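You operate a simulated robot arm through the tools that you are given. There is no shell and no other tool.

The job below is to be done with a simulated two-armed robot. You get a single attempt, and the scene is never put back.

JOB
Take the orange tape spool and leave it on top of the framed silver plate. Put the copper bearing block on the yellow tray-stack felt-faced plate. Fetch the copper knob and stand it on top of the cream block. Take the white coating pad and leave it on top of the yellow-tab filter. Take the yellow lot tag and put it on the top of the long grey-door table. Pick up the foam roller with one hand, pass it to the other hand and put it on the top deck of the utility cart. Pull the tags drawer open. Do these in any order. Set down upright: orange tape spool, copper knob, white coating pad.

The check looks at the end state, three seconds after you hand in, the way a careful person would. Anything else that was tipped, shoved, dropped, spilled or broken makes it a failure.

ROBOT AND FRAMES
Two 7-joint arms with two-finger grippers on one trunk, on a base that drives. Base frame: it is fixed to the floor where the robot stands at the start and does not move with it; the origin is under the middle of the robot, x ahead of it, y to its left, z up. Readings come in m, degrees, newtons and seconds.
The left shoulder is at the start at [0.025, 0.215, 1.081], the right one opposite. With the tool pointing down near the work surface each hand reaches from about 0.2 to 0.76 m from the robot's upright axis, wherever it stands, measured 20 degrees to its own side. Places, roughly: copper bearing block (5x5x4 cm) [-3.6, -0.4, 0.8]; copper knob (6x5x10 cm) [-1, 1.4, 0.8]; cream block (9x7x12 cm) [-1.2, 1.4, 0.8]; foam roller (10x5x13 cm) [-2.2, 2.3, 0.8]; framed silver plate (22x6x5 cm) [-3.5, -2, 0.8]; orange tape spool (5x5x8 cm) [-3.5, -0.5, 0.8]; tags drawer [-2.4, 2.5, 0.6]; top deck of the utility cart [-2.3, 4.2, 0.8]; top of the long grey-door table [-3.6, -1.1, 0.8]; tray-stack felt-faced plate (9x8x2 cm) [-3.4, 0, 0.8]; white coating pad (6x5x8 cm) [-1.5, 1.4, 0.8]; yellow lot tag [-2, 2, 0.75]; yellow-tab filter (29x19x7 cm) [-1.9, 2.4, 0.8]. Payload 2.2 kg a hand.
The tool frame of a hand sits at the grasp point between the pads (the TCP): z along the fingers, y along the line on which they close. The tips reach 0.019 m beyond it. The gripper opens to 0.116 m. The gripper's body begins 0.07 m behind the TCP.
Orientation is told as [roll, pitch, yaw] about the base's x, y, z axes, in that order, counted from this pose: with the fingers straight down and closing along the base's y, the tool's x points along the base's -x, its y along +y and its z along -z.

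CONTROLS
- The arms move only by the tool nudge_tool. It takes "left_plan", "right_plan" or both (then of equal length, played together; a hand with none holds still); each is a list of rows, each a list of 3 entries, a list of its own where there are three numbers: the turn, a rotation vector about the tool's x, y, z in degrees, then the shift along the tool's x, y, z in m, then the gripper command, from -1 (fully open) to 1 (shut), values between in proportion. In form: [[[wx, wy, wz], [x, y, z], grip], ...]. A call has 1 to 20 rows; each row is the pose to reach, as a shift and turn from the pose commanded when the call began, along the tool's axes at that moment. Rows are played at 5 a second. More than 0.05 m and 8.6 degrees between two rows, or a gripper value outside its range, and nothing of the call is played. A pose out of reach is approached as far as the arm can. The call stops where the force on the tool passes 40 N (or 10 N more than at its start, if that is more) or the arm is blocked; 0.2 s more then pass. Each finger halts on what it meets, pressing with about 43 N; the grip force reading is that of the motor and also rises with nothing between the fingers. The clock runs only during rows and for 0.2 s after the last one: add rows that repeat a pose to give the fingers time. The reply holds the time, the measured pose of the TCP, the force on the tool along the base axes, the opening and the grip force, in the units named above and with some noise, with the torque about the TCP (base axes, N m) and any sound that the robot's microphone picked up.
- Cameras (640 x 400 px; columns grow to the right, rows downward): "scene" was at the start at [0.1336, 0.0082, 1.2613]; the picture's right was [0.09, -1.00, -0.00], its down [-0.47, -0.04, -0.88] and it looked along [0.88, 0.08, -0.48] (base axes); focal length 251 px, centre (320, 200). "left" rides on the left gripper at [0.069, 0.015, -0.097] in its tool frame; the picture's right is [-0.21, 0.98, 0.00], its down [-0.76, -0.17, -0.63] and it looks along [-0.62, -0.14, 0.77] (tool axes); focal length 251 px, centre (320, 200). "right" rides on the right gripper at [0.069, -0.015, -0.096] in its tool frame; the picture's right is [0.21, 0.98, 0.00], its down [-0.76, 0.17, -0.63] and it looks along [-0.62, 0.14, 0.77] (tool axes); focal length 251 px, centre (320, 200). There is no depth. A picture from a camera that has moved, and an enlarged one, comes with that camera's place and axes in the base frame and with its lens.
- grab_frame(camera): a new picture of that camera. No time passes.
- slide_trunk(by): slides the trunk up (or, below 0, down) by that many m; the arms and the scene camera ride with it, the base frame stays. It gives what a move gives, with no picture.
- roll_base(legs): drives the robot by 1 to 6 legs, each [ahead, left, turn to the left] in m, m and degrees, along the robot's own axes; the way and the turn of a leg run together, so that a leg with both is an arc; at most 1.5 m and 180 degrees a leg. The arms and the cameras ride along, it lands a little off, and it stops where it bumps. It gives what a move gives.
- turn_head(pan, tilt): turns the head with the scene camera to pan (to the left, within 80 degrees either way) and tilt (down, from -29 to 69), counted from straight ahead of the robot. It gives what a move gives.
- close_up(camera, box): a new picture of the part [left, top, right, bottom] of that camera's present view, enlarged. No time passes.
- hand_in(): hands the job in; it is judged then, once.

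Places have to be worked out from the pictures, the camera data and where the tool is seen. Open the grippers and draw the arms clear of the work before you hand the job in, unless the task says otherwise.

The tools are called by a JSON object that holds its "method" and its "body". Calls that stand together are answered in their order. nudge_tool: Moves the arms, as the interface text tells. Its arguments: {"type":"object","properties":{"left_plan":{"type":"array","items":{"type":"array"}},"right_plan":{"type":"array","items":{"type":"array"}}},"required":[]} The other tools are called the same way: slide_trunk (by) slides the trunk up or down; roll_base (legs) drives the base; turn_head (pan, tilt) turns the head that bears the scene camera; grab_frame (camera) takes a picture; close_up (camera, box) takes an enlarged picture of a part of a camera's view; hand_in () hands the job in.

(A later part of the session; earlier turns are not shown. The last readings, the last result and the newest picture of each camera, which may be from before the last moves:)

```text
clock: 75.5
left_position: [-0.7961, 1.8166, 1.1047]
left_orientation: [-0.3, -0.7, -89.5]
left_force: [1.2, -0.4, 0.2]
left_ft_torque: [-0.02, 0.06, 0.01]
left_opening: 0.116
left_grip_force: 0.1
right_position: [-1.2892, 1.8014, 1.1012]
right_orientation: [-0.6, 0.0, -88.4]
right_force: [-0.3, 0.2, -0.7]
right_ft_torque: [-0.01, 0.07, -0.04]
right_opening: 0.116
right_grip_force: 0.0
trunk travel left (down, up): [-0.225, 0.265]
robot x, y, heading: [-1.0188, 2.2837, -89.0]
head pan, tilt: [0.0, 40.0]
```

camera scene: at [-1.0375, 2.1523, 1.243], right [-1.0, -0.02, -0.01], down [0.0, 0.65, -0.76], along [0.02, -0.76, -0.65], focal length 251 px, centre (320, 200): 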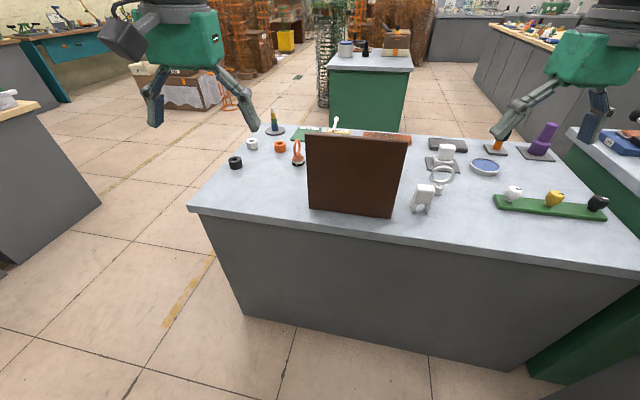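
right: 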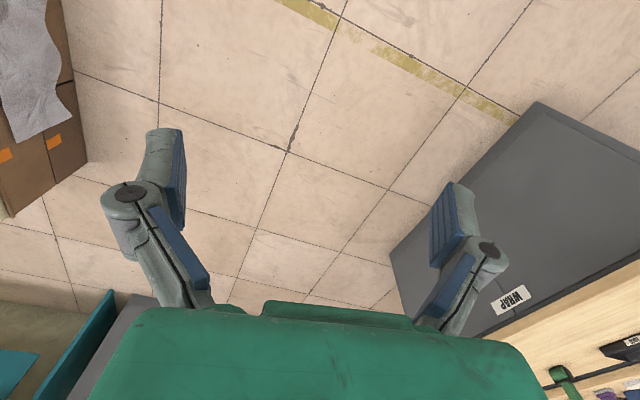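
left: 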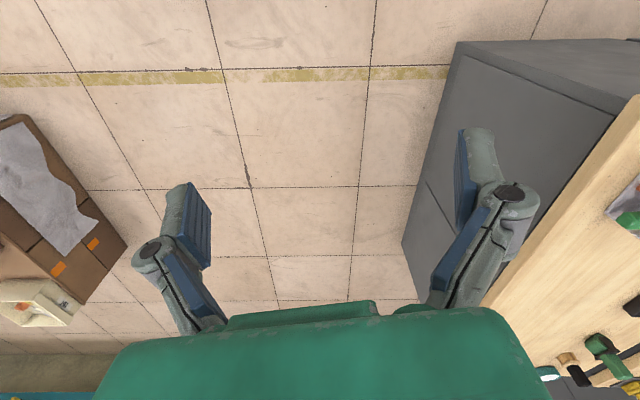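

Much steadier now. One more hold, then measure the bench with the scene camera.

{"method": "nudge_tool", "body": {"right_plan": [[[0, 0, 0], [0, 0, 0], -1], [[0, 0, 0], [0, 0, 0], -1], [[0, 0, 0], [0, 0, 0], -1], [[0, 0, 0], [0, 0, 0], -1], [[0, 0, 0], [0, 0, 0], -1], [[0, 0, 0], [0, 0, 0], -1], [[0, 0, 0], [0, 0, 0], -1], [[0, 0, 0], [0, 0, 0], -1], [[0, 0, 0], [0, 0, 0], -1], [[0, 0, 0], [0, 0, 0], -1]]}}

{"method": "close_up", "body": {"camera": "scene", "box": [190, 110, 430, 260]}}

{"method": "close_up", "body": {"camera": "scene", "box": [400, 110, 640, 260]}}

{"method": "grab_frame", "body": {"camera": "right"}}

{"method": "grab_frame", "body": {"camera": "left"}}

```text
clock: 77.7
left_position: [-0.8078, 1.8173, 1.1046]
left_orientation: [0.2, -0.7, -89.5]
left_force: [-0.1, 0.0, 0.2]
left_ft_torque: [0.04, -0.01, 0.01]
left_opening: 0.1161
left_grip_force: 0.1
right_position: [-1.3001, 1.8022, 1.0998]
right_orientation: [0.0, 0.1, -88.6]
right_force: [-0.4, 0.4, 0.1]
right_ft_torque: [0.0, 0.0, -0.03]
right_opening: 0.1162
right_grip_force: 0.0
trunk travel left (down, up): [-0.225, 0.265]
robot x, y, heading: [-1.0204, 2.278, -89.1]
head pan, tilt: [0.0, 40.0]
```

```text
2.67 times, centred on (310, 185) of scene
camera zoom: at [-1.021, 2.1526, 1.2432], right [-1.0, -0.02, 0.0], down [-0.01, 0.65, -0.76], along [0.01, -0.76, -0.65], focal length 670 px, centre (347, 240)
```

zoom: 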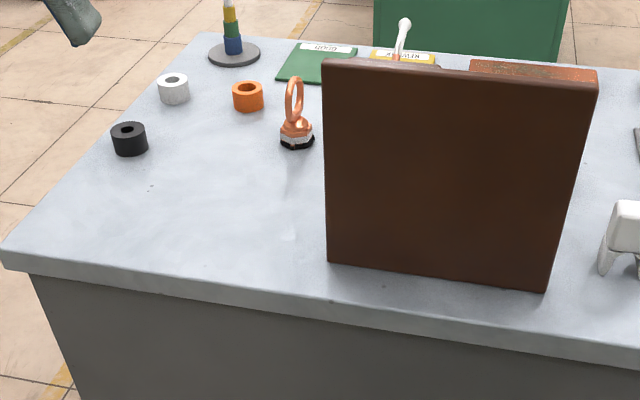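

```text
2.67 times, centred on (520, 185) of scene
camera zoom: at [-1.021, 2.1526, 1.2432], right [-1.0, -0.02, 0.0], down [-0.01, 0.65, -0.76], along [0.01, -0.76, -0.65], focal length 670 px, centre (-213, 240)
```

zoom: 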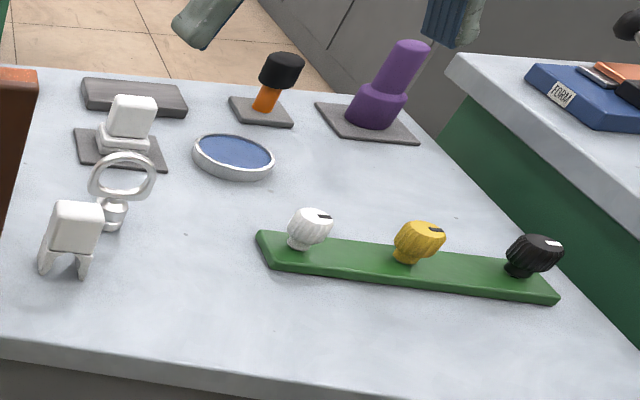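

```text
taken
camera right: at [-1.3167, 1.8694, 1.1957], right [0.97, 0.24, 0.0], down [0.19, -0.75, 0.63], along [0.15, -0.61, -0.78], focal length 251 px, centre (320, 200)
```

right: 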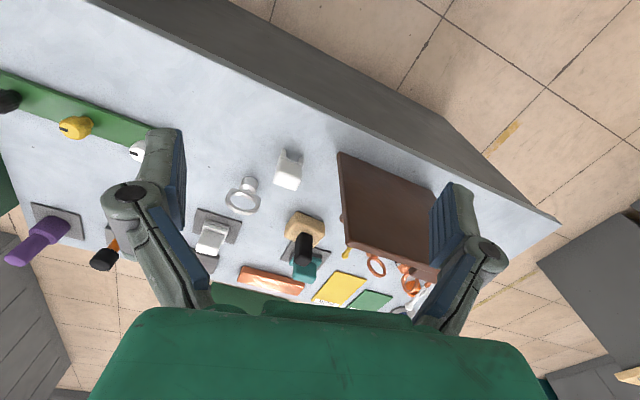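

```text
taken
camera left: at [-0.7915, 1.8861, 1.2009], right [0.98, -0.21, 0.01], down [-0.16, -0.75, 0.64], along [-0.13, -0.63, -0.77], focal length 251 px, centre (320, 200)
```

left: 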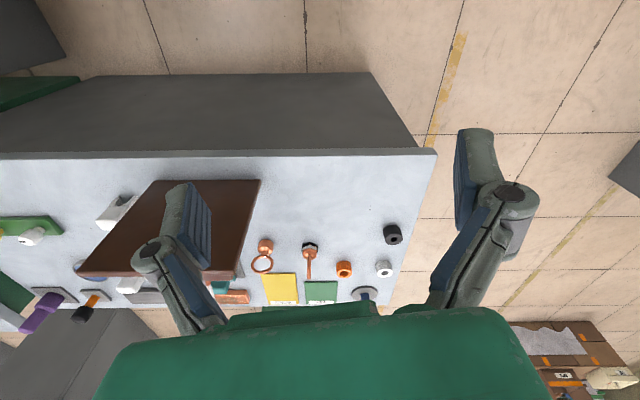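

Bench 1 is turned about 11° and its south edge is at about y≈1.1; the knob (plain copper eyelet, ≈(-1.03,1.43)), cream block (≈(-1.25,1.46)) and white pad on a grey plate (≈(-1.45,1.40)) are better reached from the south. Before leaving I look at bench 3 to my right.

{"method": "turn_head", "body": {"pan": -75, "tilt": 30}}

{"method": "grab_frame", "body": {"camera": "scene"}}

{"method": "close_up", "body": {"camera": "scene", "box": [200, 80, 520, 280]}}

{"method": "close_up", "body": {"camera": "right", "box": [180, 130, 460, 305]}}

```text
clock: 79.1
left_position: [-0.8011, 1.8156, 1.1049]
left_orientation: [0.0, -0.7, -89.6]
left_force: [0.6, -0.3, -0.1]
left_ft_torque: [0.02, 0.02, -0.01]
left_opening: 0.116
left_grip_force: 0.1
right_position: [-1.2931, 1.8009, 1.1002]
right_orientation: [-0.3, 0.1, -88.5]
right_force: [0.8, -0.2, -0.1]
right_ft_torque: [0.04, 0.02, -0.01]
right_opening: 0.1158
right_grip_force: 0.1
trunk travel left (down, up): [-0.225, 0.265]
robot x, y, heading: [-1.0175, 2.2787, -89.0]
head pan, tilt: [-75.0, 30.0]
```

```text
taken
camera scene: at [-1.1034, 2.2127, 1.2589], right [-0.28, 0.96, 0.0], down [0.48, 0.14, -0.87], along [-0.83, -0.24, -0.5], focal length 251 px, centre (320, 200)
```

scene: 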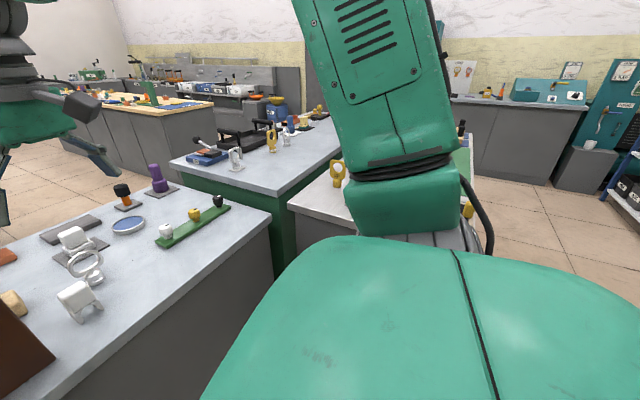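

```text
2.00 times, centred on (360, 180) of scene
camera zoom: at [-1.1034, 2.2127, 1.2589], right [-0.28, 0.96, 0.0], down [0.48, 0.14, -0.87], along [-0.83, -0.24, -0.5], focal length 502 px, centre (240, 240)
```

zoom: 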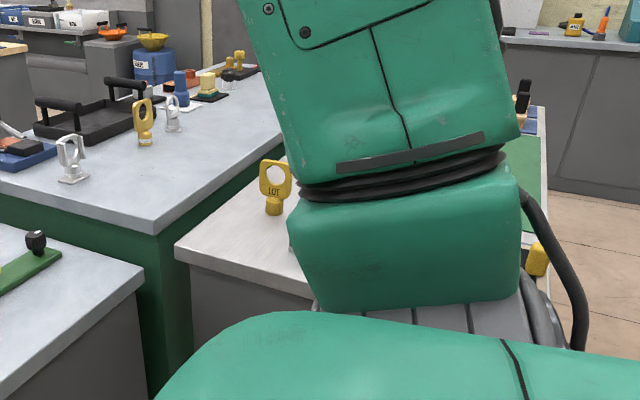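

```text
2.29 times, centred on (320, 218) of right
camera zoom: at [-1.3104, 1.8693, 1.197], right [0.97, 0.24, 0.0], down [0.19, -0.75, 0.63], along [0.15, -0.61, -0.78], focal length 575 px, centre (320, 160)
```

zoom: 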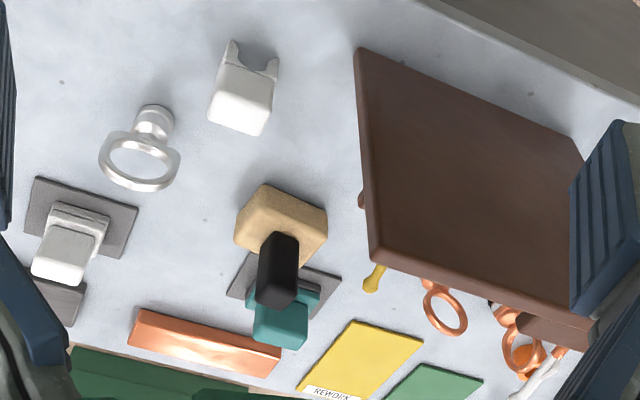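

The yellow LOT tag with an eyelet stands at the corner of bench 3, and the cream block carries a black post. I drive around to the south side of bench 1: strafe east, go south, turn to heading ≈101°.

{"method": "turn_head", "body": {"pan": 0, "tilt": 35}}

{"method": "roll_base", "body": {"legs": [[0, 1.05, 0], [1.45, 0, 0], [0, 0, -85], [0, 0, -85]]}}

{"method": "grab_frame", "body": {"camera": "scene"}}

```text
clock: 80.6
left_position: [-0.8027, 1.8158, 1.1043]
left_orientation: [0.0, -0.6, -89.5]
left_force: [-0.5, 0.1, 0.9]
left_ft_torque: [-0.02, -0.01, 0.02]
left_opening: 0.1158
left_grip_force: 0.1
right_position: [-1.2955, 1.8018, 1.1004]
right_orientation: [-0.1, 0.2, -88.4]
right_force: [-0.5, -0.9, 0.3]
right_ft_torque: [0.02, 0.0, -0.03]
right_opening: 0.1162
right_grip_force: 0.0
trunk travel left (down, up): [-0.225, 0.265]
robot x, y, heading: [-1.0203, 2.2799, -88.9]
head pan, tilt: [0.0, 35.0]
```

```text
clock: 100.0
left_position: [-0.2461, 1.2887, 1.1046]
left_orientation: [-0.1, -0.6, 99.6]
left_force: [-0.7, 0.2, -0.2]
left_ft_torque: [0.02, 0.01, -0.02]
left_opening: 0.1156
left_grip_force: 0.1
right_position: [0.2369, 1.3823, 1.1]
right_orientation: [-0.1, 0.1, 100.6]
right_force: [-0.1, -0.3, 0.4]
right_ft_torque: [-0.01, 0.0, 0.0]
right_opening: 0.1162
right_grip_force: 0.1
trunk travel left (down, up): [-0.225, 0.265]
robot x, y, heading: [0.0411, 0.867, 100.3]
head pan, tilt: [0.0, 35.0]
```

```text
taken
camera scene: at [0.0153, 0.9932, 1.2508], right [0.98, 0.18, 0.0], down [0.1, -0.57, -0.82], along [-0.14, 0.8, -0.58], focal length 251 px, centre (320, 200)
```

scene: 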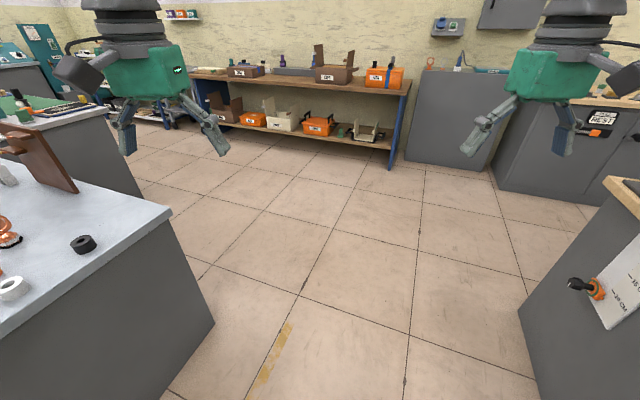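

No sway this time. The bench normal is actually at heading ≈79°, so I turn right 21°, back off 0.42 m, then strafe left along the bench.

{"method": "roll_base", "body": {"legs": [[0, 0, -21], [-0.42, 0, 0], [0, 1.15, 0]]}}

{"method": "turn_head", "body": {"pan": 0, "tilt": 45}}

{"method": "grab_frame", "body": {"camera": "scene"}}

{"method": "grab_frame", "body": {"camera": "left"}}

{"method": "grab_frame", "body": {"camera": "right"}}

```text
clock: 109.0
left_position: [-1.2749, 1.1577, 1.1058]
left_orientation: [0.0, -0.8, 79.0]
left_force: [-0.3, -0.1, 0.1]
left_ft_torque: [0.02, 0.01, 0.02]
left_opening: 0.1162
left_grip_force: 0.1
right_position: [-0.7898, 1.0749, 1.1005]
right_orientation: [-0.1, 0.1, 80.1]
right_force: [-0.6, -0.4, -0.1]
right_ft_torque: [0.0, -0.04, 0.0]
right_opening: 0.1161
right_grip_force: 0.0
trunk travel left (down, up): [-0.225, 0.265]
robot x, y, heading: [-1.1565, 0.667, 79.6]
head pan, tilt: [0.0, 35.0]
```

```text
clock: 109.8
left_position: [-1.2751, 1.155, 1.1088]
left_orientation: [0.0, -1.0, 79.0]
left_force: [-0.5, -0.1, 0.4]
left_ft_torque: [0.03, 0.01, 0.0]
left_opening: 0.116
left_grip_force: 0.0
right_position: [-0.7888, 1.0716, 1.1029]
right_orientation: [-0.1, -0.1, 80.1]
right_force: [0.1, 0.5, -0.2]
right_ft_torque: [0.01, -0.02, -0.01]
right_opening: 0.116
right_grip_force: 0.0
trunk travel left (down, up): [-0.225, 0.265]
robot x, y, heading: [-1.1563, 0.6625, 79.4]
head pan, tilt: [0.0, 45.0]
```

```text
taken
camera scene: at [-1.1323, 0.7845, 1.236], right [0.98, -0.18, 0.0], down [-0.13, -0.7, -0.71], along [0.13, 0.69, -0.71], focal length 251 px, centre (320, 200)
```

scene: 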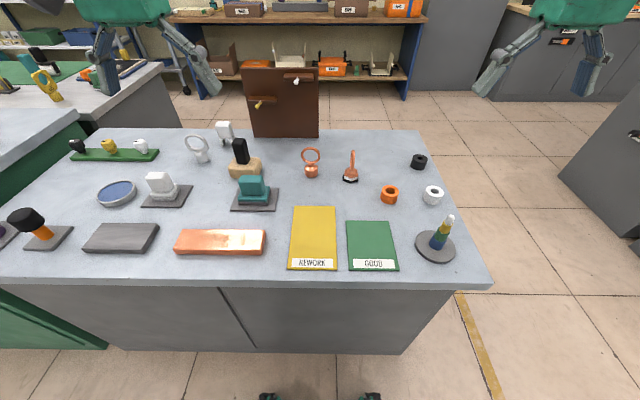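

```text
taken
camera left: at [-1.3008, 1.0882, 1.2025], right [-0.92, 0.4, 0.0], down [0.31, 0.7, 0.64], along [0.25, 0.59, -0.76], focal length 251 px, centre (320, 200)
```

left: 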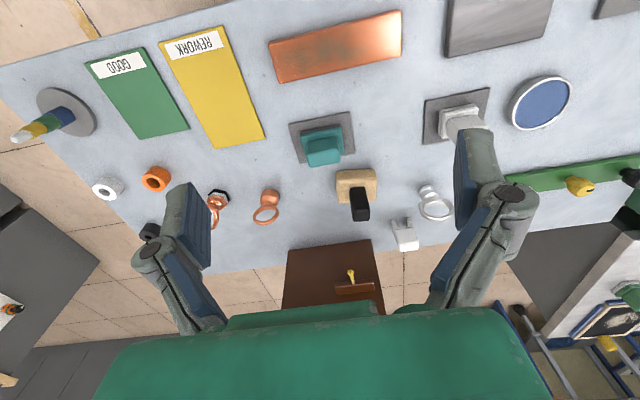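

```text
taken
camera right: at [-0.7866, 1.0008, 1.1986], right [-1.0, -0.04, 0.0], down [-0.04, 0.77, 0.63], along [-0.03, 0.63, -0.77], focal length 251 px, centre (320, 200)
```

right: 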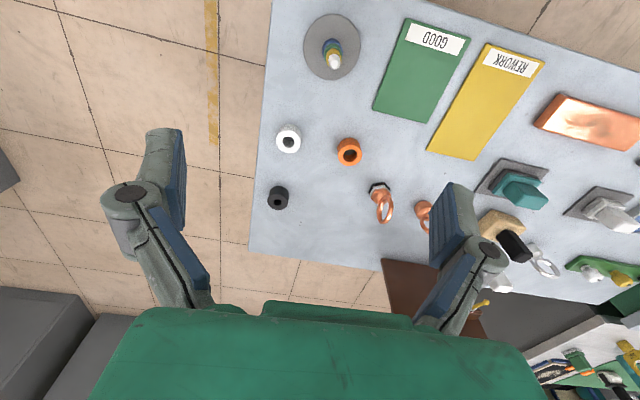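

Excellent view. I zoom in on the knob, cream block and white pad.

{"method": "close_up", "body": {"camera": "scene", "box": [200, 110, 360, 210]}}

{"method": "close_up", "body": {"camera": "scene", "box": [60, 120, 220, 220]}}

{"method": "close_up", "body": {"camera": "left", "box": [190, 100, 510, 300]}}

```text
4.00 times, centred on (280, 160) of scene
camera zoom: at [-1.1323, 0.7845, 1.236], right [0.98, -0.18, 0.0], down [-0.13, -0.7, -0.71], along [0.13, 0.69, -0.71], focal length 1004 px, centre (480, 360)
```

zoom: 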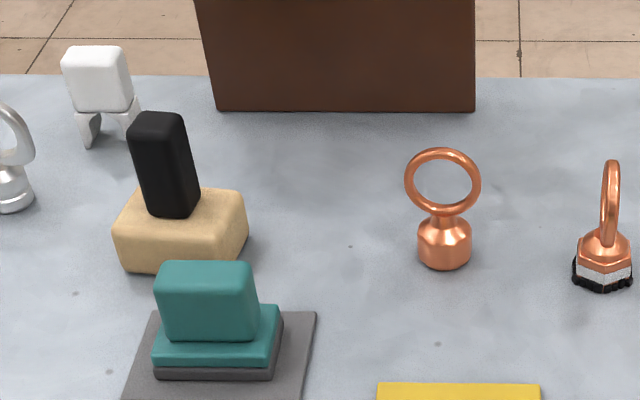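

```text
4.00 times, centred on (140, 170) of scene
camera zoom: at [-1.1323, 0.7845, 1.236], right [0.98, -0.18, 0.0], down [-0.13, -0.7, -0.71], along [0.13, 0.69, -0.71], focal length 1004 px, centre (1040, 320)
```

zoom: 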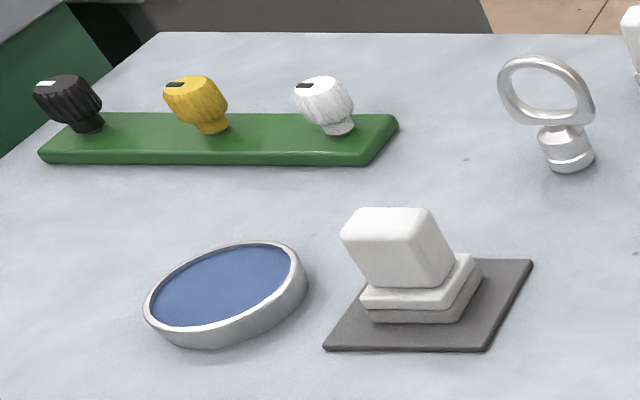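

```text
2.00 times, centred on (350, 200) of left
camera zoom: at [-1.3008, 1.0882, 1.2025], right [-0.92, 0.4, 0.0], down [0.31, 0.7, 0.64], along [0.25, 0.59, -0.76], focal length 503 px, centre (260, 200)
```

zoom: 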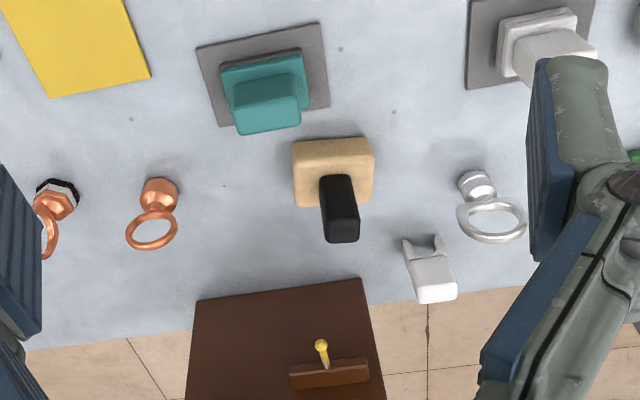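

Triangulating the knob's foot gives a bench top at z≈0.75 and the knob centre near (-1.05, 1.386). I zoom further on the cream block to see its post and free ledge.

{"method": "close_up", "body": {"camera": "scene", "box": [220, 130, 284, 190]}}

{"method": "close_up", "body": {"camera": "left", "box": [320, 155, 400, 230]}}

{"method": "close_up", "body": {"camera": "right", "box": [470, 190, 570, 290]}}

```text
6.67 times, centred on (252, 160) of scene
camera zoom: at [-1.1323, 0.7845, 1.236], right [0.98, -0.18, 0.0], down [-0.13, -0.7, -0.71], along [0.13, 0.69, -0.71], focal length 1674 px, centre (773, 467)
```

zoom: 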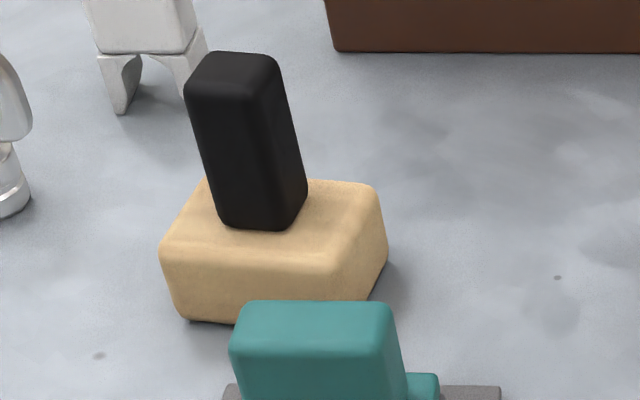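

```text
5.33 times, centred on (360, 192) of left
camera zoom: at [-1.3008, 1.0882, 1.2025], right [-0.92, 0.4, 0.0], down [0.31, 0.7, 0.64], along [0.25, 0.59, -0.76], focal length 1341 px, centre (107, 240)
```

zoom: 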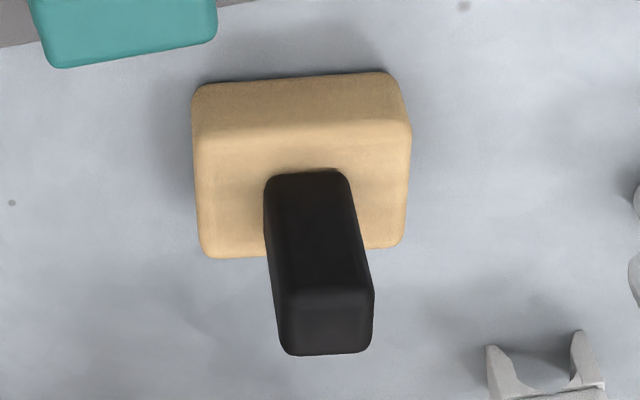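

```text
4.00 times, centred on (520, 240) of right
camera zoom: at [-0.7866, 1.0008, 1.1986], right [-1.0, -0.04, 0.0], down [-0.04, 0.77, 0.63], along [-0.03, 0.63, -0.77], focal length 1006 px, centre (-480, 40)
```

zoom: 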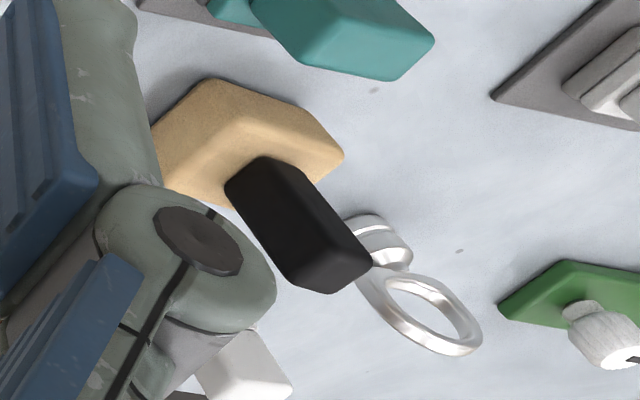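

The black post is the top of the cream block (top ≈4×3 cm at z≈0.86–0.87, centre ≈(-1.243, 1.415)), so the knob must stand on it. I move a bit closer and right, then bring the left hand above the knob to view its ring.

{"method": "roll_base", "body": {"legs": [[0.09, -0.08, 0]]}}

{"method": "nudge_tool", "body": {"left_plan": [[[0, 0, 0], [-0.04, -0.02, 0.01], -1], [[0, 0, 0], [-0.07, -0.04, 0.02], -1], [[0, 0, 0], [-0.09, -0.06, 0.03], -1], [[0, 0, 0], [-0.11, -0.08, 0.04], -1], [[0, 0, 0], [-0.12, -0.1, 0.05], -1], [[0, 0, 0], [-0.12, -0.1, 0.06], -1], [[0, 0, 0], [-0.12, -0.1, 0.06], -1]]}}

{"method": "grab_frame", "body": {"camera": "left"}}

{"method": "grab_frame", "body": {"camera": "scene"}}

```text
clock: 111.0
left_position: [-1.2155, 1.235, 1.1011]
left_orientation: [-1.6, -0.9, 79.5]
left_force: [-1.4, -0.2, 0.1]
left_ft_torque: [-0.06, -0.15, 0.02]
left_opening: 0.1159
left_grip_force: 0.0
right_position: [-0.7309, 1.1526, 1.1102]
right_orientation: [-1.7, -0.3, 80.5]
right_force: [-2.0, 0.1, -0.4]
right_ft_torque: [-0.03, -0.21, 0.01]
right_opening: 0.1159
right_grip_force: 0.0
trunk travel left (down, up): [-0.225, 0.265]
robot x, y, heading: [-1.0679, 0.7377, 79.7]
head pan, tilt: [0.0, 45.0]
```

```text
clock: 112.8
left_position: [-1.0865, 1.3288, 1.0536]
left_orientation: [-0.6, -1.3, 79.7]
left_force: [0.3, -0.5, 0.6]
left_ft_torque: [0.02, 0.0, -0.05]
left_opening: 0.1157
left_grip_force: 0.0
right_position: [-0.7218, 1.1445, 1.1086]
right_orientation: [-0.9, -0.5, 80.6]
right_force: [-0.3, 0.4, 0.3]
right_ft_torque: [0.02, -0.03, -0.01]
right_opening: 0.1162
right_grip_force: 0.1
trunk travel left (down, up): [-0.225, 0.265]
robot x, y, heading: [-1.0735, 0.7373, 79.8]
head pan, tilt: [0.0, 45.0]
stopped in row 7 (left hand): the arm was blocked; the commanded pose is now the measured one
```

```text
taken
camera left: at [-1.1135, 1.2615, 1.1479], right [-0.92, 0.39, -0.01], down [0.29, 0.7, 0.65], along [0.26, 0.6, -0.76], focal length 251 px, centre (320, 200)
```

left: 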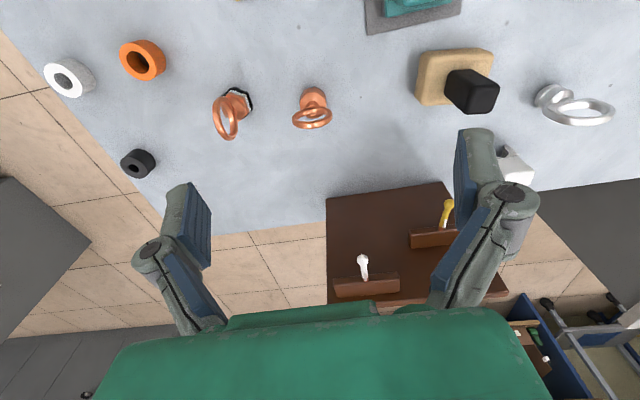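

```text
taken
camera scene: at [-1.0654, 0.863, 1.2359], right [0.98, -0.18, 0.01], down [-0.12, -0.7, -0.7], along [0.13, 0.69, -0.71], focal length 251 px, centre (320, 200)
```

scene: 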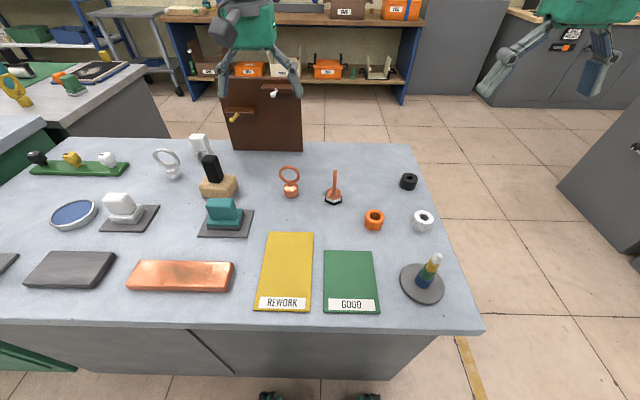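

The lateral base move excited a small sway; I wait for it to settle before moving the arm further.

{"method": "turn_head", "body": {"pan": 20, "tilt": 45}}

{"method": "turn_head", "body": {"pan": 0, "tilt": 50}}

{"method": "turn_head", "body": {"pan": 10, "tilt": 45}}

```text
clock: 113.6
left_position: [-1.0886, 1.3297, 1.0516]
left_orientation: [-0.7, -1.3, 79.7]
left_force: [-0.5, 0.9, 0.0]
left_ft_torque: [0.01, -0.02, -0.02]
left_opening: 0.1161
left_grip_force: 0.0
right_position: [-0.7231, 1.1467, 1.1081]
right_orientation: [-0.8, -0.4, 80.7]
right_force: [0.5, -0.3, 0.3]
right_ft_torque: [-0.01, 0.01, 0.0]
right_opening: 0.1159
right_grip_force: 0.0
trunk travel left (down, up): [-0.225, 0.265]
robot x, y, heading: [-1.0784, 0.7384, 79.9]
head pan, tilt: [20.0, 45.0]
```

```text
clock: 114.5
left_position: [-1.0893, 1.3298, 1.0525]
left_orientation: [-0.8, -1.2, 79.7]
left_force: [0.4, 0.3, 0.2]
left_ft_torque: [-0.06, -0.05, 0.02]
left_opening: 0.1162
left_grip_force: 0.1
right_position: [-0.7245, 1.1461, 1.1083]
right_orientation: [-0.9, -0.5, 80.5]
right_force: [0.1, 0.6, 0.4]
right_ft_torque: [-0.04, -0.05, 0.01]
right_opening: 0.1162
right_grip_force: 0.0
trunk travel left (down, up): [-0.225, 0.265]
robot x, y, heading: [-1.0732, 0.7364, 79.9]
head pan, tilt: [0.0, 50.0]
```

```text
clock: 115.2
left_position: [-1.0954, 1.3303, 1.0528]
left_orientation: [-1.1, -1.2, 79.8]
left_force: [-0.7, 0.4, 0.5]
left_ft_torque: [-0.02, -0.02, 0.02]
left_opening: 0.1159
left_grip_force: 0.1
right_position: [-0.7309, 1.1477, 1.1099]
right_orientation: [-1.3, -0.4, 80.7]
right_force: [-0.9, 0.4, -0.5]
right_ft_torque: [0.0, -0.06, 0.01]
right_opening: 0.1161
right_grip_force: 0.0
trunk travel left (down, up): [-0.225, 0.265]
robot x, y, heading: [-1.0779, 0.7372, 79.8]
head pan, tilt: [10.0, 45.0]
```

Settled. The ring plane runs along the bench's long side, so the fingers should close along the robot's forward direction: I turn the left hand by 90° above the knob.

{"method": "nudge_tool", "body": {"left_plan": [[[0, 0, -8], [-0.01, -0.005, 0], -1], [[0, 0, -16], [-0.02, -0.01, 0], -1], [[0, 0, -24], [-0.03, -0.015, 0], -1], [[0, 0, -32], [-0.035, -0.02, 0], -1], [[0, 0, -40], [-0.04, -0.025, 0], -1], [[0, 0, -48], [-0.045, -0.03, 0], -1], [[0, 0, -56], [-0.05, -0.033, 0], -1], [[0, 0, -64], [-0.053, -0.033, 0], -1], [[0, 0, -72], [-0.053, -0.033, 0], -1], [[0, 0, -80], [-0.053, -0.033, 0], -1], [[0, 0, -88], [-0.053, -0.033, 0], -1], [[0, 0, -90], [-0.053, -0.033, 0], -1], [[0, 0, -90], [-0.053, -0.033, 0], -1]]}}

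{"method": "grab_frame", "body": {"camera": "left"}}

{"method": "grab_frame", "body": {"camera": "scene"}}

```text
clock: 118.0
left_position: [-1.0429, 1.3783, 1.0555]
left_orientation: [-1.1, 0.9, 170.4]
left_force: [-0.5, 0.4, -0.3]
left_ft_torque: [-0.01, 0.01, 0.02]
left_opening: 0.1159
left_grip_force: 0.0
right_position: [-0.7132, 1.1454, 1.1062]
right_orientation: [-0.5, -0.5, 80.6]
right_force: [-0.1, -0.3, 0.7]
right_ft_torque: [0.02, 0.03, -0.01]
right_opening: 0.1159
right_grip_force: 0.0
trunk travel left (down, up): [-0.225, 0.265]
robot x, y, heading: [-1.0749, 0.7401, 79.8]
head pan, tilt: [10.0, 45.0]
```

```text
taken
camera left: at [-0.9772, 1.3502, 1.1535], right [-0.38, -0.93, -0.02], down [-0.73, 0.28, 0.62], along [-0.57, 0.25, -0.78], focal length 251 px, centre (320, 200)
```

left: 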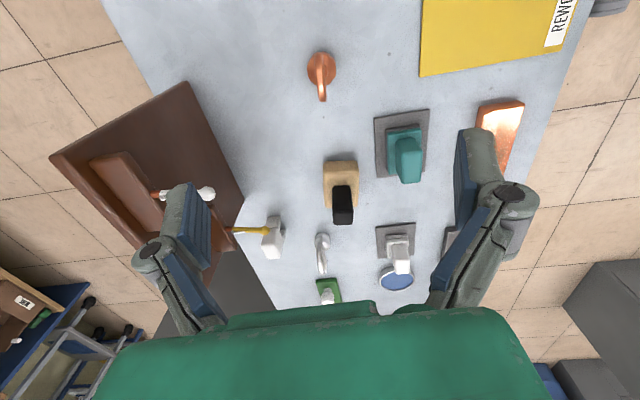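

```text
taken
camera scene: at [-1.0652, 0.8628, 1.2359], right [1.0, 0.0, 0.0], down [0.0, -0.71, -0.7], along [0.0, 0.7, -0.71], focal length 251 px, centre (320, 200)
```

scene: 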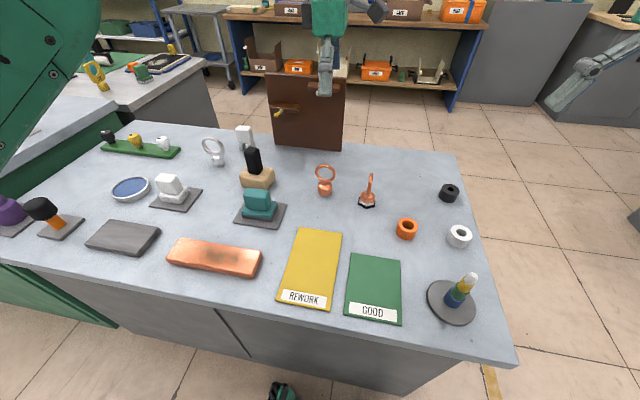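

The ring is seen edge-on, as wanted. I zoom in on the knob in the left camera to get the exact offset.

{"method": "close_up", "body": {"camera": "left", "box": [280, 30, 360, 110]}}

{"method": "close_up", "body": {"camera": "scene", "box": [290, 150, 370, 210]}}

```text
5.00 times, centred on (320, 70) of left
camera zoom: at [-0.9772, 1.3502, 1.1535], right [-0.38, -0.93, -0.02], down [-0.73, 0.28, 0.62], along [-0.57, 0.25, -0.78], focal length 1257 px, centre (320, 850)
```

zoom: 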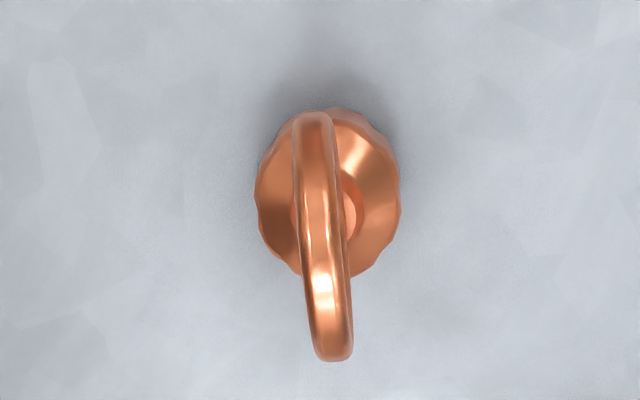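

```text
6.67 times, centred on (330, 180) of scene
camera zoom: at [-1.0652, 0.8628, 1.2359], right [1.0, 0.0, 0.0], down [0.0, -0.71, -0.7], along [0.0, 0.7, -0.71], focal length 1674 px, centre (253, 333)
```

zoom: 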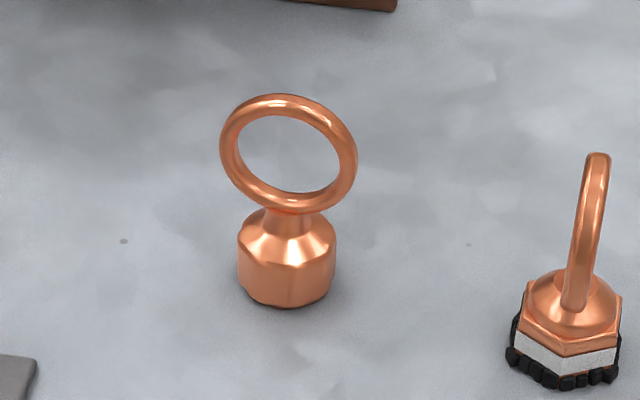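

The knob's foot is centred at about (-1.047, 1.381), within 5 mm of the finger centre line. I descend most of the way and re-check.

{"method": "nudge_tool", "body": {"left_plan": [[[0, 0, 0], [-0.004, 0.001, 0.04], -1], [[0, 0, 0], [-0.004, 0.001, 0.08], -1], [[0, 0, 0], [-0.004, 0.001, 0.12], -1], [[0, 0, 0], [-0.004, 0.001, 0.15], -1], [[0, 0, 0], [-0.004, 0.001, 0.15], -1], [[0, 0, 0], [-0.004, 0.001, 0.15], -1]]}}

{"method": "grab_frame", "body": {"camera": "left"}}

{"method": "close_up", "body": {"camera": "scene", "box": [240, 90, 400, 210]}}

```text
clock: 119.4
left_position: [-1.0475, 1.3804, 0.9031]
left_orientation: [-1.1, 0.6, 170.2]
left_force: [0.7, -0.1, -0.1]
left_ft_torque: [-0.02, -0.01, -0.03]
left_opening: 0.1161
left_grip_force: 0.1
right_position: [-0.7192, 1.146, 1.1065]
right_orientation: [-0.9, -0.5, 80.6]
right_force: [-0.2, 0.1, -1.0]
right_ft_torque: [-0.01, -0.05, 0.02]
right_opening: 0.1158
right_grip_force: 0.0
trunk travel left (down, up): [-0.225, 0.265]
robot x, y, heading: [-1.0719, 0.738, 79.6]
head pan, tilt: [10.0, 45.0]
```

```text
taken
camera left: at [-0.9819, 1.3524, 0.9998], right [-0.38, -0.93, -0.02], down [-0.73, 0.28, 0.63], along [-0.57, 0.25, -0.78], focal length 251 px, centre (320, 200)
```

left: 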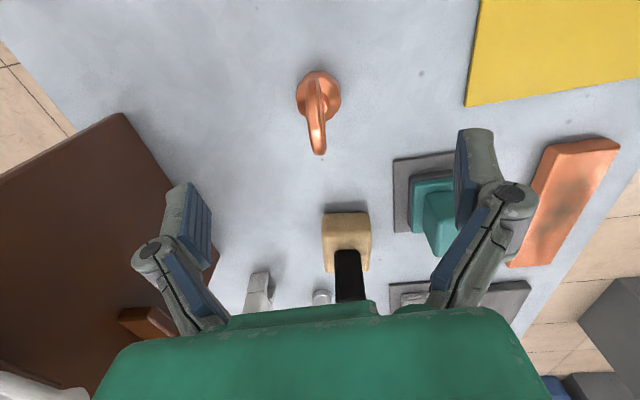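

```text
3.33 times, centred on (320, 150) of scene
camera zoom: at [-1.0677, 0.8633, 1.2358], right [1.0, 0.0, 0.0], down [0.0, -0.71, -0.7], along [0.0, 0.7, -0.71], focal length 837 px, centre (320, 367)
```

zoom: 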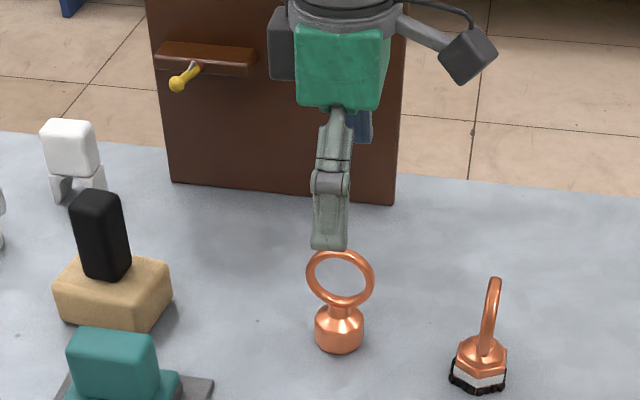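

Alignment holds within a few mm and the board's hooks are about 6 cm away. I descend to grip height (TCP ≈0.78).

{"method": "nudge_tool", "body": {"left_plan": [[[0, 0, 0], [0.002, 0, 0.04], -1], [[0, 0, 0], [0.002, 0, 0.08], -1], [[0, 0, 0], [0.002, 0, 0.11], -1], [[0, 0, 0], [0.002, 0, 0.123], -1], [[0, 0, 0], [0.002, 0, 0.123], -1]]}}

{"method": "grab_frame", "body": {"camera": "left"}}

{"method": "close_up", "body": {"camera": "scene", "box": [240, 90, 400, 210]}}

```text
clock: 120.6
left_position: [-1.0336, 1.3782, 0.7813]
left_orientation: [-1.2, 0.3, 169.6]
left_force: [-0.4, -0.2, 0.4]
left_ft_torque: [-0.01, 0.0, -0.01]
left_opening: 0.1158
left_grip_force: 0.1
right_position: [-0.7138, 1.1444, 1.1064]
right_orientation: [-0.5, -0.5, 80.6]
right_force: [0.6, 0.3, 0.0]
right_ft_torque: [-0.02, -0.01, -0.02]
right_opening: 0.116
right_grip_force: 0.1
trunk travel left (down, up): [-0.225, 0.265]
robot x, y, heading: [-1.0704, 0.7364, 80.0]
head pan, tilt: [10.0, 45.0]
```

```text
taken
camera left: at [-0.9684, 1.3487, 0.8765], right [-0.39, -0.92, -0.02], down [-0.72, 0.29, 0.63], along [-0.58, 0.26, -0.77], focal length 251 px, centre (320, 200)
```

left: 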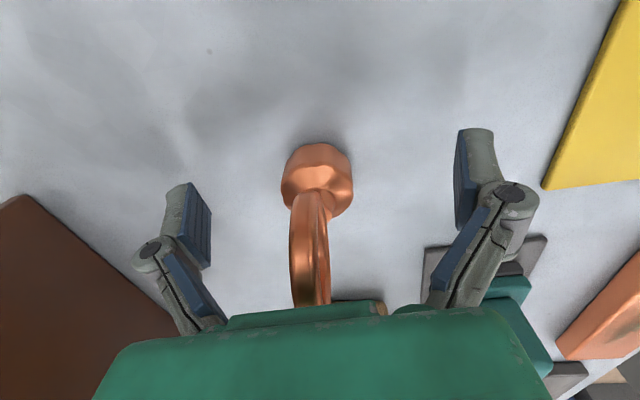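

```text
3.33 times, centred on (320, 150) of scene
camera zoom: at [-1.0641, 0.8625, 1.2359], right [1.0, 0.0, 0.0], down [0.0, -0.71, -0.7], along [0.0, 0.7, -0.71], focal length 837 px, centre (320, 367)
```

zoom: 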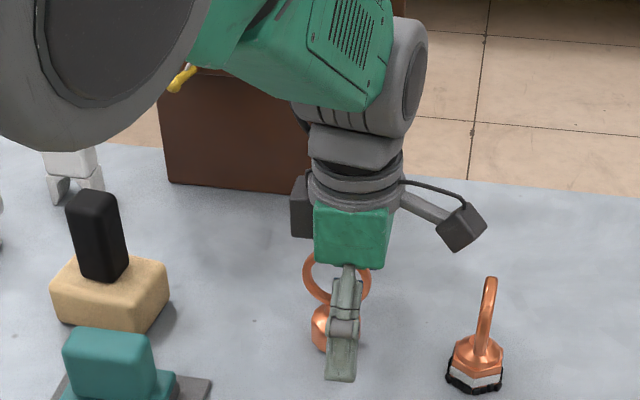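

The knob's foot sits between the fingers near the TCP. I close the gripper.

{"method": "nudge_tool", "body": {"left_plan": [[[0, 0, 0], [0, 0, 0], -0.2], [[0, 0, 0], [0, 0, 0], 0.2], [[0, 0, 0], [0, 0, 0], 1], [[0, 0, 0], [0, 0, 0], 1], [[0, 0, 0], [0, 0, 0], 1]]}}

{"method": "grab_frame", "body": {"camera": "left"}}

```text
clock: 121.8
left_position: [-1.0362, 1.3787, 0.7801]
left_orientation: [-1.1, 0.2, 169.5]
left_force: [-1.0, -0.1, -0.1]
left_ft_torque: [0.0, 0.01, 0.01]
left_opening: 0.0393
left_grip_force: 43.4
right_position: [-0.7147, 1.1442, 1.1063]
right_orientation: [-0.7, -0.5, 80.6]
right_force: [0.0, -0.5, -0.3]
right_ft_torque: [-0.01, 0.01, 0.0]
right_opening: 0.1159
right_grip_force: 0.0
trunk travel left (down, up): [-0.225, 0.265]
robot x, y, heading: [-1.0757, 0.7409, 79.7]
head pan, tilt: [10.0, 45.0]
```

```text
taken
camera left: at [-0.9693, 1.3492, 0.8768], right [-0.39, -0.92, -0.02], down [-0.72, 0.29, 0.63], along [-0.58, 0.26, -0.77], focal length 251 px, centre (320, 200)
```

left: 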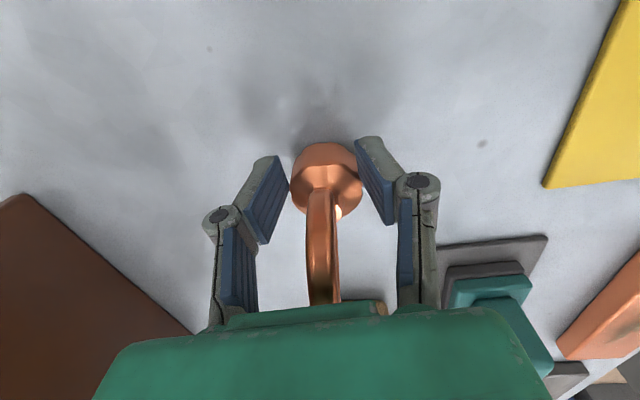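

Knob gripped (39 mm, 43 N). I lift it 0.17 m and carry it part of the way toward the post.

{"method": "nudge_tool", "body": {"left_plan": [[[0, 0, 0], [0, 0, -0.02], 1], [[0, 0, 0], [0, 0, -0.06], 1], [[0, 0, 0], [0, 0, -0.1], 1], [[0, 0, 0], [0, 0, -0.14], 1], [[0, 0, 0], [0, 0, -0.17], 1], [[0, 0, 0], [-0.03, 0, -0.18], 1], [[0, 0, 0], [-0.06, 0, -0.18], 1], [[0, 0, 0], [-0.1, 0, -0.18], 1], [[0, 0, 0], [-0.13, 0, -0.18], 1], [[0, 0, 0], [-0.15, 0, -0.18], 1], [[0, 0, 0], [-0.15, 0, -0.18], 1], [[0, 0, 0], [-0.15, 0, -0.18], 1], [[0, 0, 0], [-0.15, 0, -0.18], 1]]}}

{"method": "grab_frame", "body": {"camera": "left"}}

{"method": "grab_frame", "body": {"camera": "scene"}}

```text
clock: 124.6
left_position: [-1.1863, 1.4022, 0.9626]
left_orientation: [-1.1, 0.3, 169.6]
left_force: [-0.3, -0.3, -1.0]
left_ft_torque: [-0.01, -0.04, 0.01]
left_opening: 0.0389
left_grip_force: 43.3
right_position: [-0.7141, 1.1448, 1.1062]
right_orientation: [-0.7, -0.5, 80.7]
right_force: [0.1, 0.4, 1.1]
right_ft_torque: [-0.04, 0.02, -0.01]
right_opening: 0.116
right_grip_force: 0.0
trunk travel left (down, up): [-0.225, 0.265]
robot x, y, heading: [-1.0689, 0.739, 80.1]
head pan, tilt: [10.0, 45.0]
```

```text
taken
camera left: at [-1.1207, 1.3727, 1.0582], right [-0.39, -0.92, -0.02], down [-0.72, 0.29, 0.63], along [-0.58, 0.26, -0.78], focal length 251 px, centre (320, 200)
```

left: 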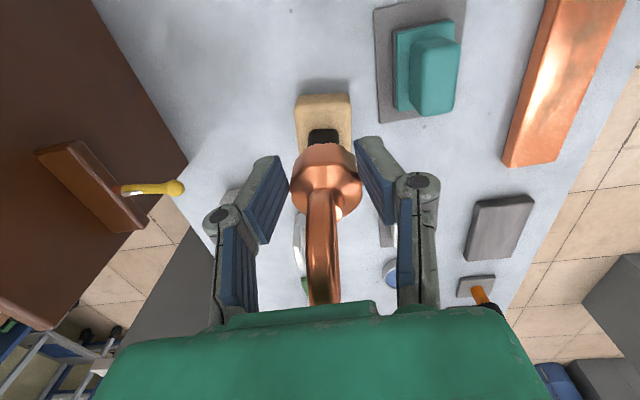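

```text
taken
camera scene: at [-1.0651, 0.8629, 1.2358], right [1.0, 0.0, 0.0], down [0.0, -0.71, -0.7], along [0.0, 0.7, -0.71], focal length 251 px, centre (320, 200)
```

scene: 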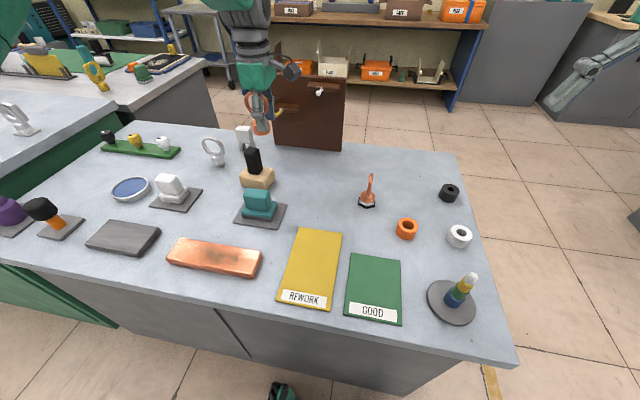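

The post is just beyond the knob now. I zoom on the scene camera to measure both the post top and the knob.

{"method": "close_up", "body": {"camera": "scene", "box": [220, 90, 300, 200]}}

{"method": "close_up", "body": {"camera": "left", "box": [270, 80, 370, 220]}}

```text
3.64 times, centred on (260, 145) of scene
camera zoom: at [-1.0651, 0.8629, 1.2358], right [1.0, 0.0, 0.0], down [0.0, -0.71, -0.7], along [0.0, 0.7, -0.71], focal length 913 px, centre (538, 400)
```

zoom: 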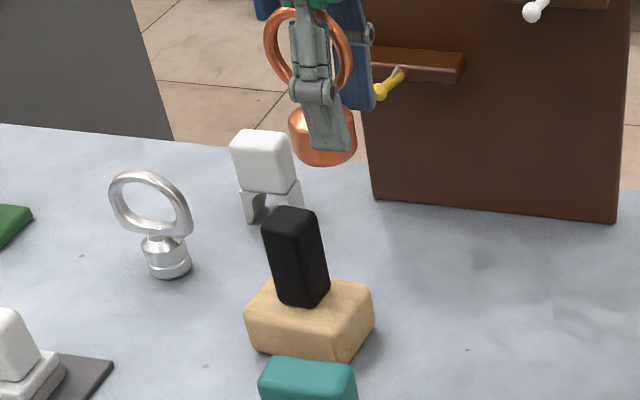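

```text
2.86 times, centred on (320, 150) of left
camera zoom: at [-1.1207, 1.3727, 1.0582], right [-0.39, -0.92, -0.02], down [-0.72, 0.29, 0.63], along [-0.58, 0.26, -0.78], focal length 718 px, centre (320, 343)
```

zoom: 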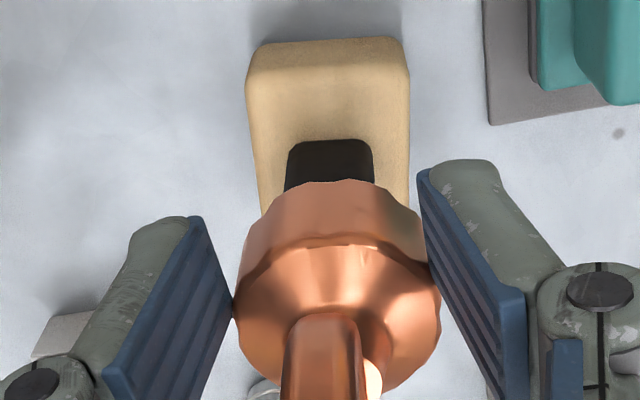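

Comparing both cameras, the knob must go about 46 mm west and 15 mm north of its present spot to be over the post. I move there and lower to leave about 2 cm of gap for a direct visual check.

{"method": "nudge_tool", "body": {"left_plan": [[[0, 0, 0], [-0.02, -0.003, 0], 1], [[0, 0, 0], [-0.04, -0.006, 0], 1], [[0, 0, 0], [-0.048, -0.0065, 0], 1], [[0, 0, 0], [-0.048, -0.0065, 0.02], 1], [[0, 0, 0], [-0.048, -0.0065, 0.04], 1], [[0, 0, 0], [-0.048, -0.0065, 0.04], 1], [[0, 0, 0], [-0.048, -0.0065, 0.04], 1], [[0, 0, 0], [-0.048, -0.0065, 0.04], 1]]}}

{"method": "close_up", "body": {"camera": "scene", "box": [220, 90, 300, 200]}}

{"method": "close_up", "body": {"camera": "left", "box": [270, 80, 370, 220]}}

{"method": "grab_frame", "body": {"camera": "right"}}

```text
clock: 126.4
left_position: [-1.2338, 1.4186, 0.9205]
left_orientation: [-1.2, 0.4, 169.6]
left_force: [1.3, 0.2, -2.4]
left_ft_torque: [0.01, -0.05, 0.0]
left_opening: 0.0389
left_grip_force: 42.6
right_position: [-0.7156, 1.1447, 1.1061]
right_orientation: [-0.5, -0.5, 80.6]
right_force: [0.3, 1.1, -0.2]
right_ft_torque: [-0.04, -0.03, -0.01]
right_opening: 0.116
right_grip_force: 0.1
trunk travel left (down, up): [-0.225, 0.265]
robot x, y, heading: [-1.0724, 0.7355, 79.9]
head pan, tilt: [10.0, 45.0]
```

```text
3.64 times, centred on (260, 145) of scene
camera zoom: at [-1.0654, 0.863, 1.2358], right [1.0, 0.0, 0.0], down [0.0, -0.71, -0.7], along [0.0, 0.7, -0.71], focal length 913 px, centre (538, 400)
```

zoom: 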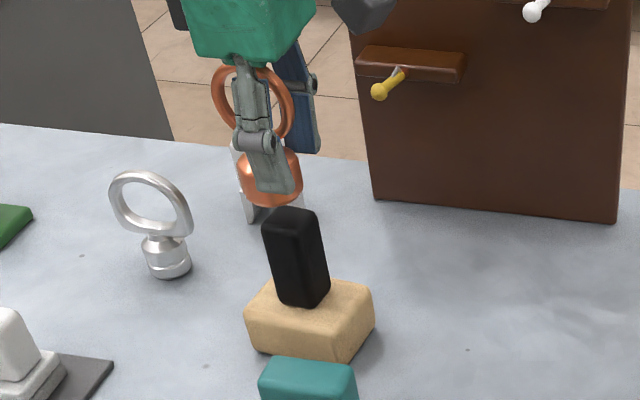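

```text
2.86 times, centred on (320, 150) of left
camera zoom: at [-1.167, 1.3892, 1.0172], right [-0.39, -0.92, -0.02], down [-0.72, 0.29, 0.63], along [-0.58, 0.26, -0.78], focal length 718 px, centre (320, 343)
```

zoom: 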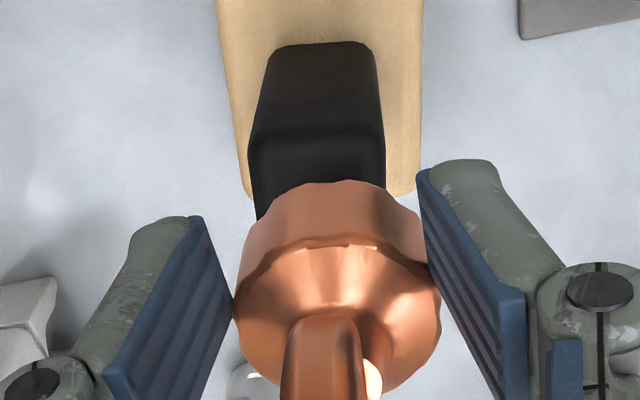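

```text
taken
camera right: at [-0.7125, 1.0733, 1.2021], right [-1.0, -0.05, -0.01], down [-0.05, 0.77, 0.64], along [-0.02, 0.64, -0.77], focal length 251 px, centre (320, 200)
```

right: 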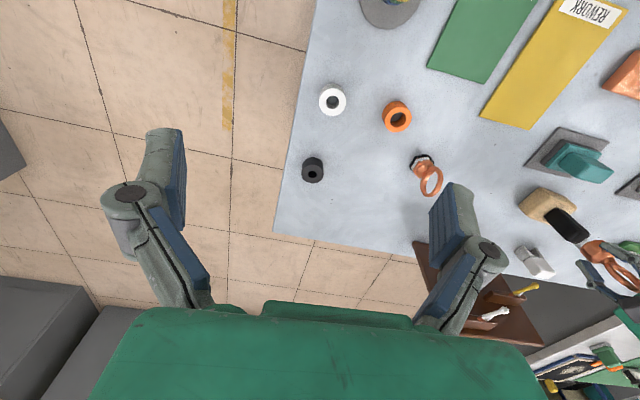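

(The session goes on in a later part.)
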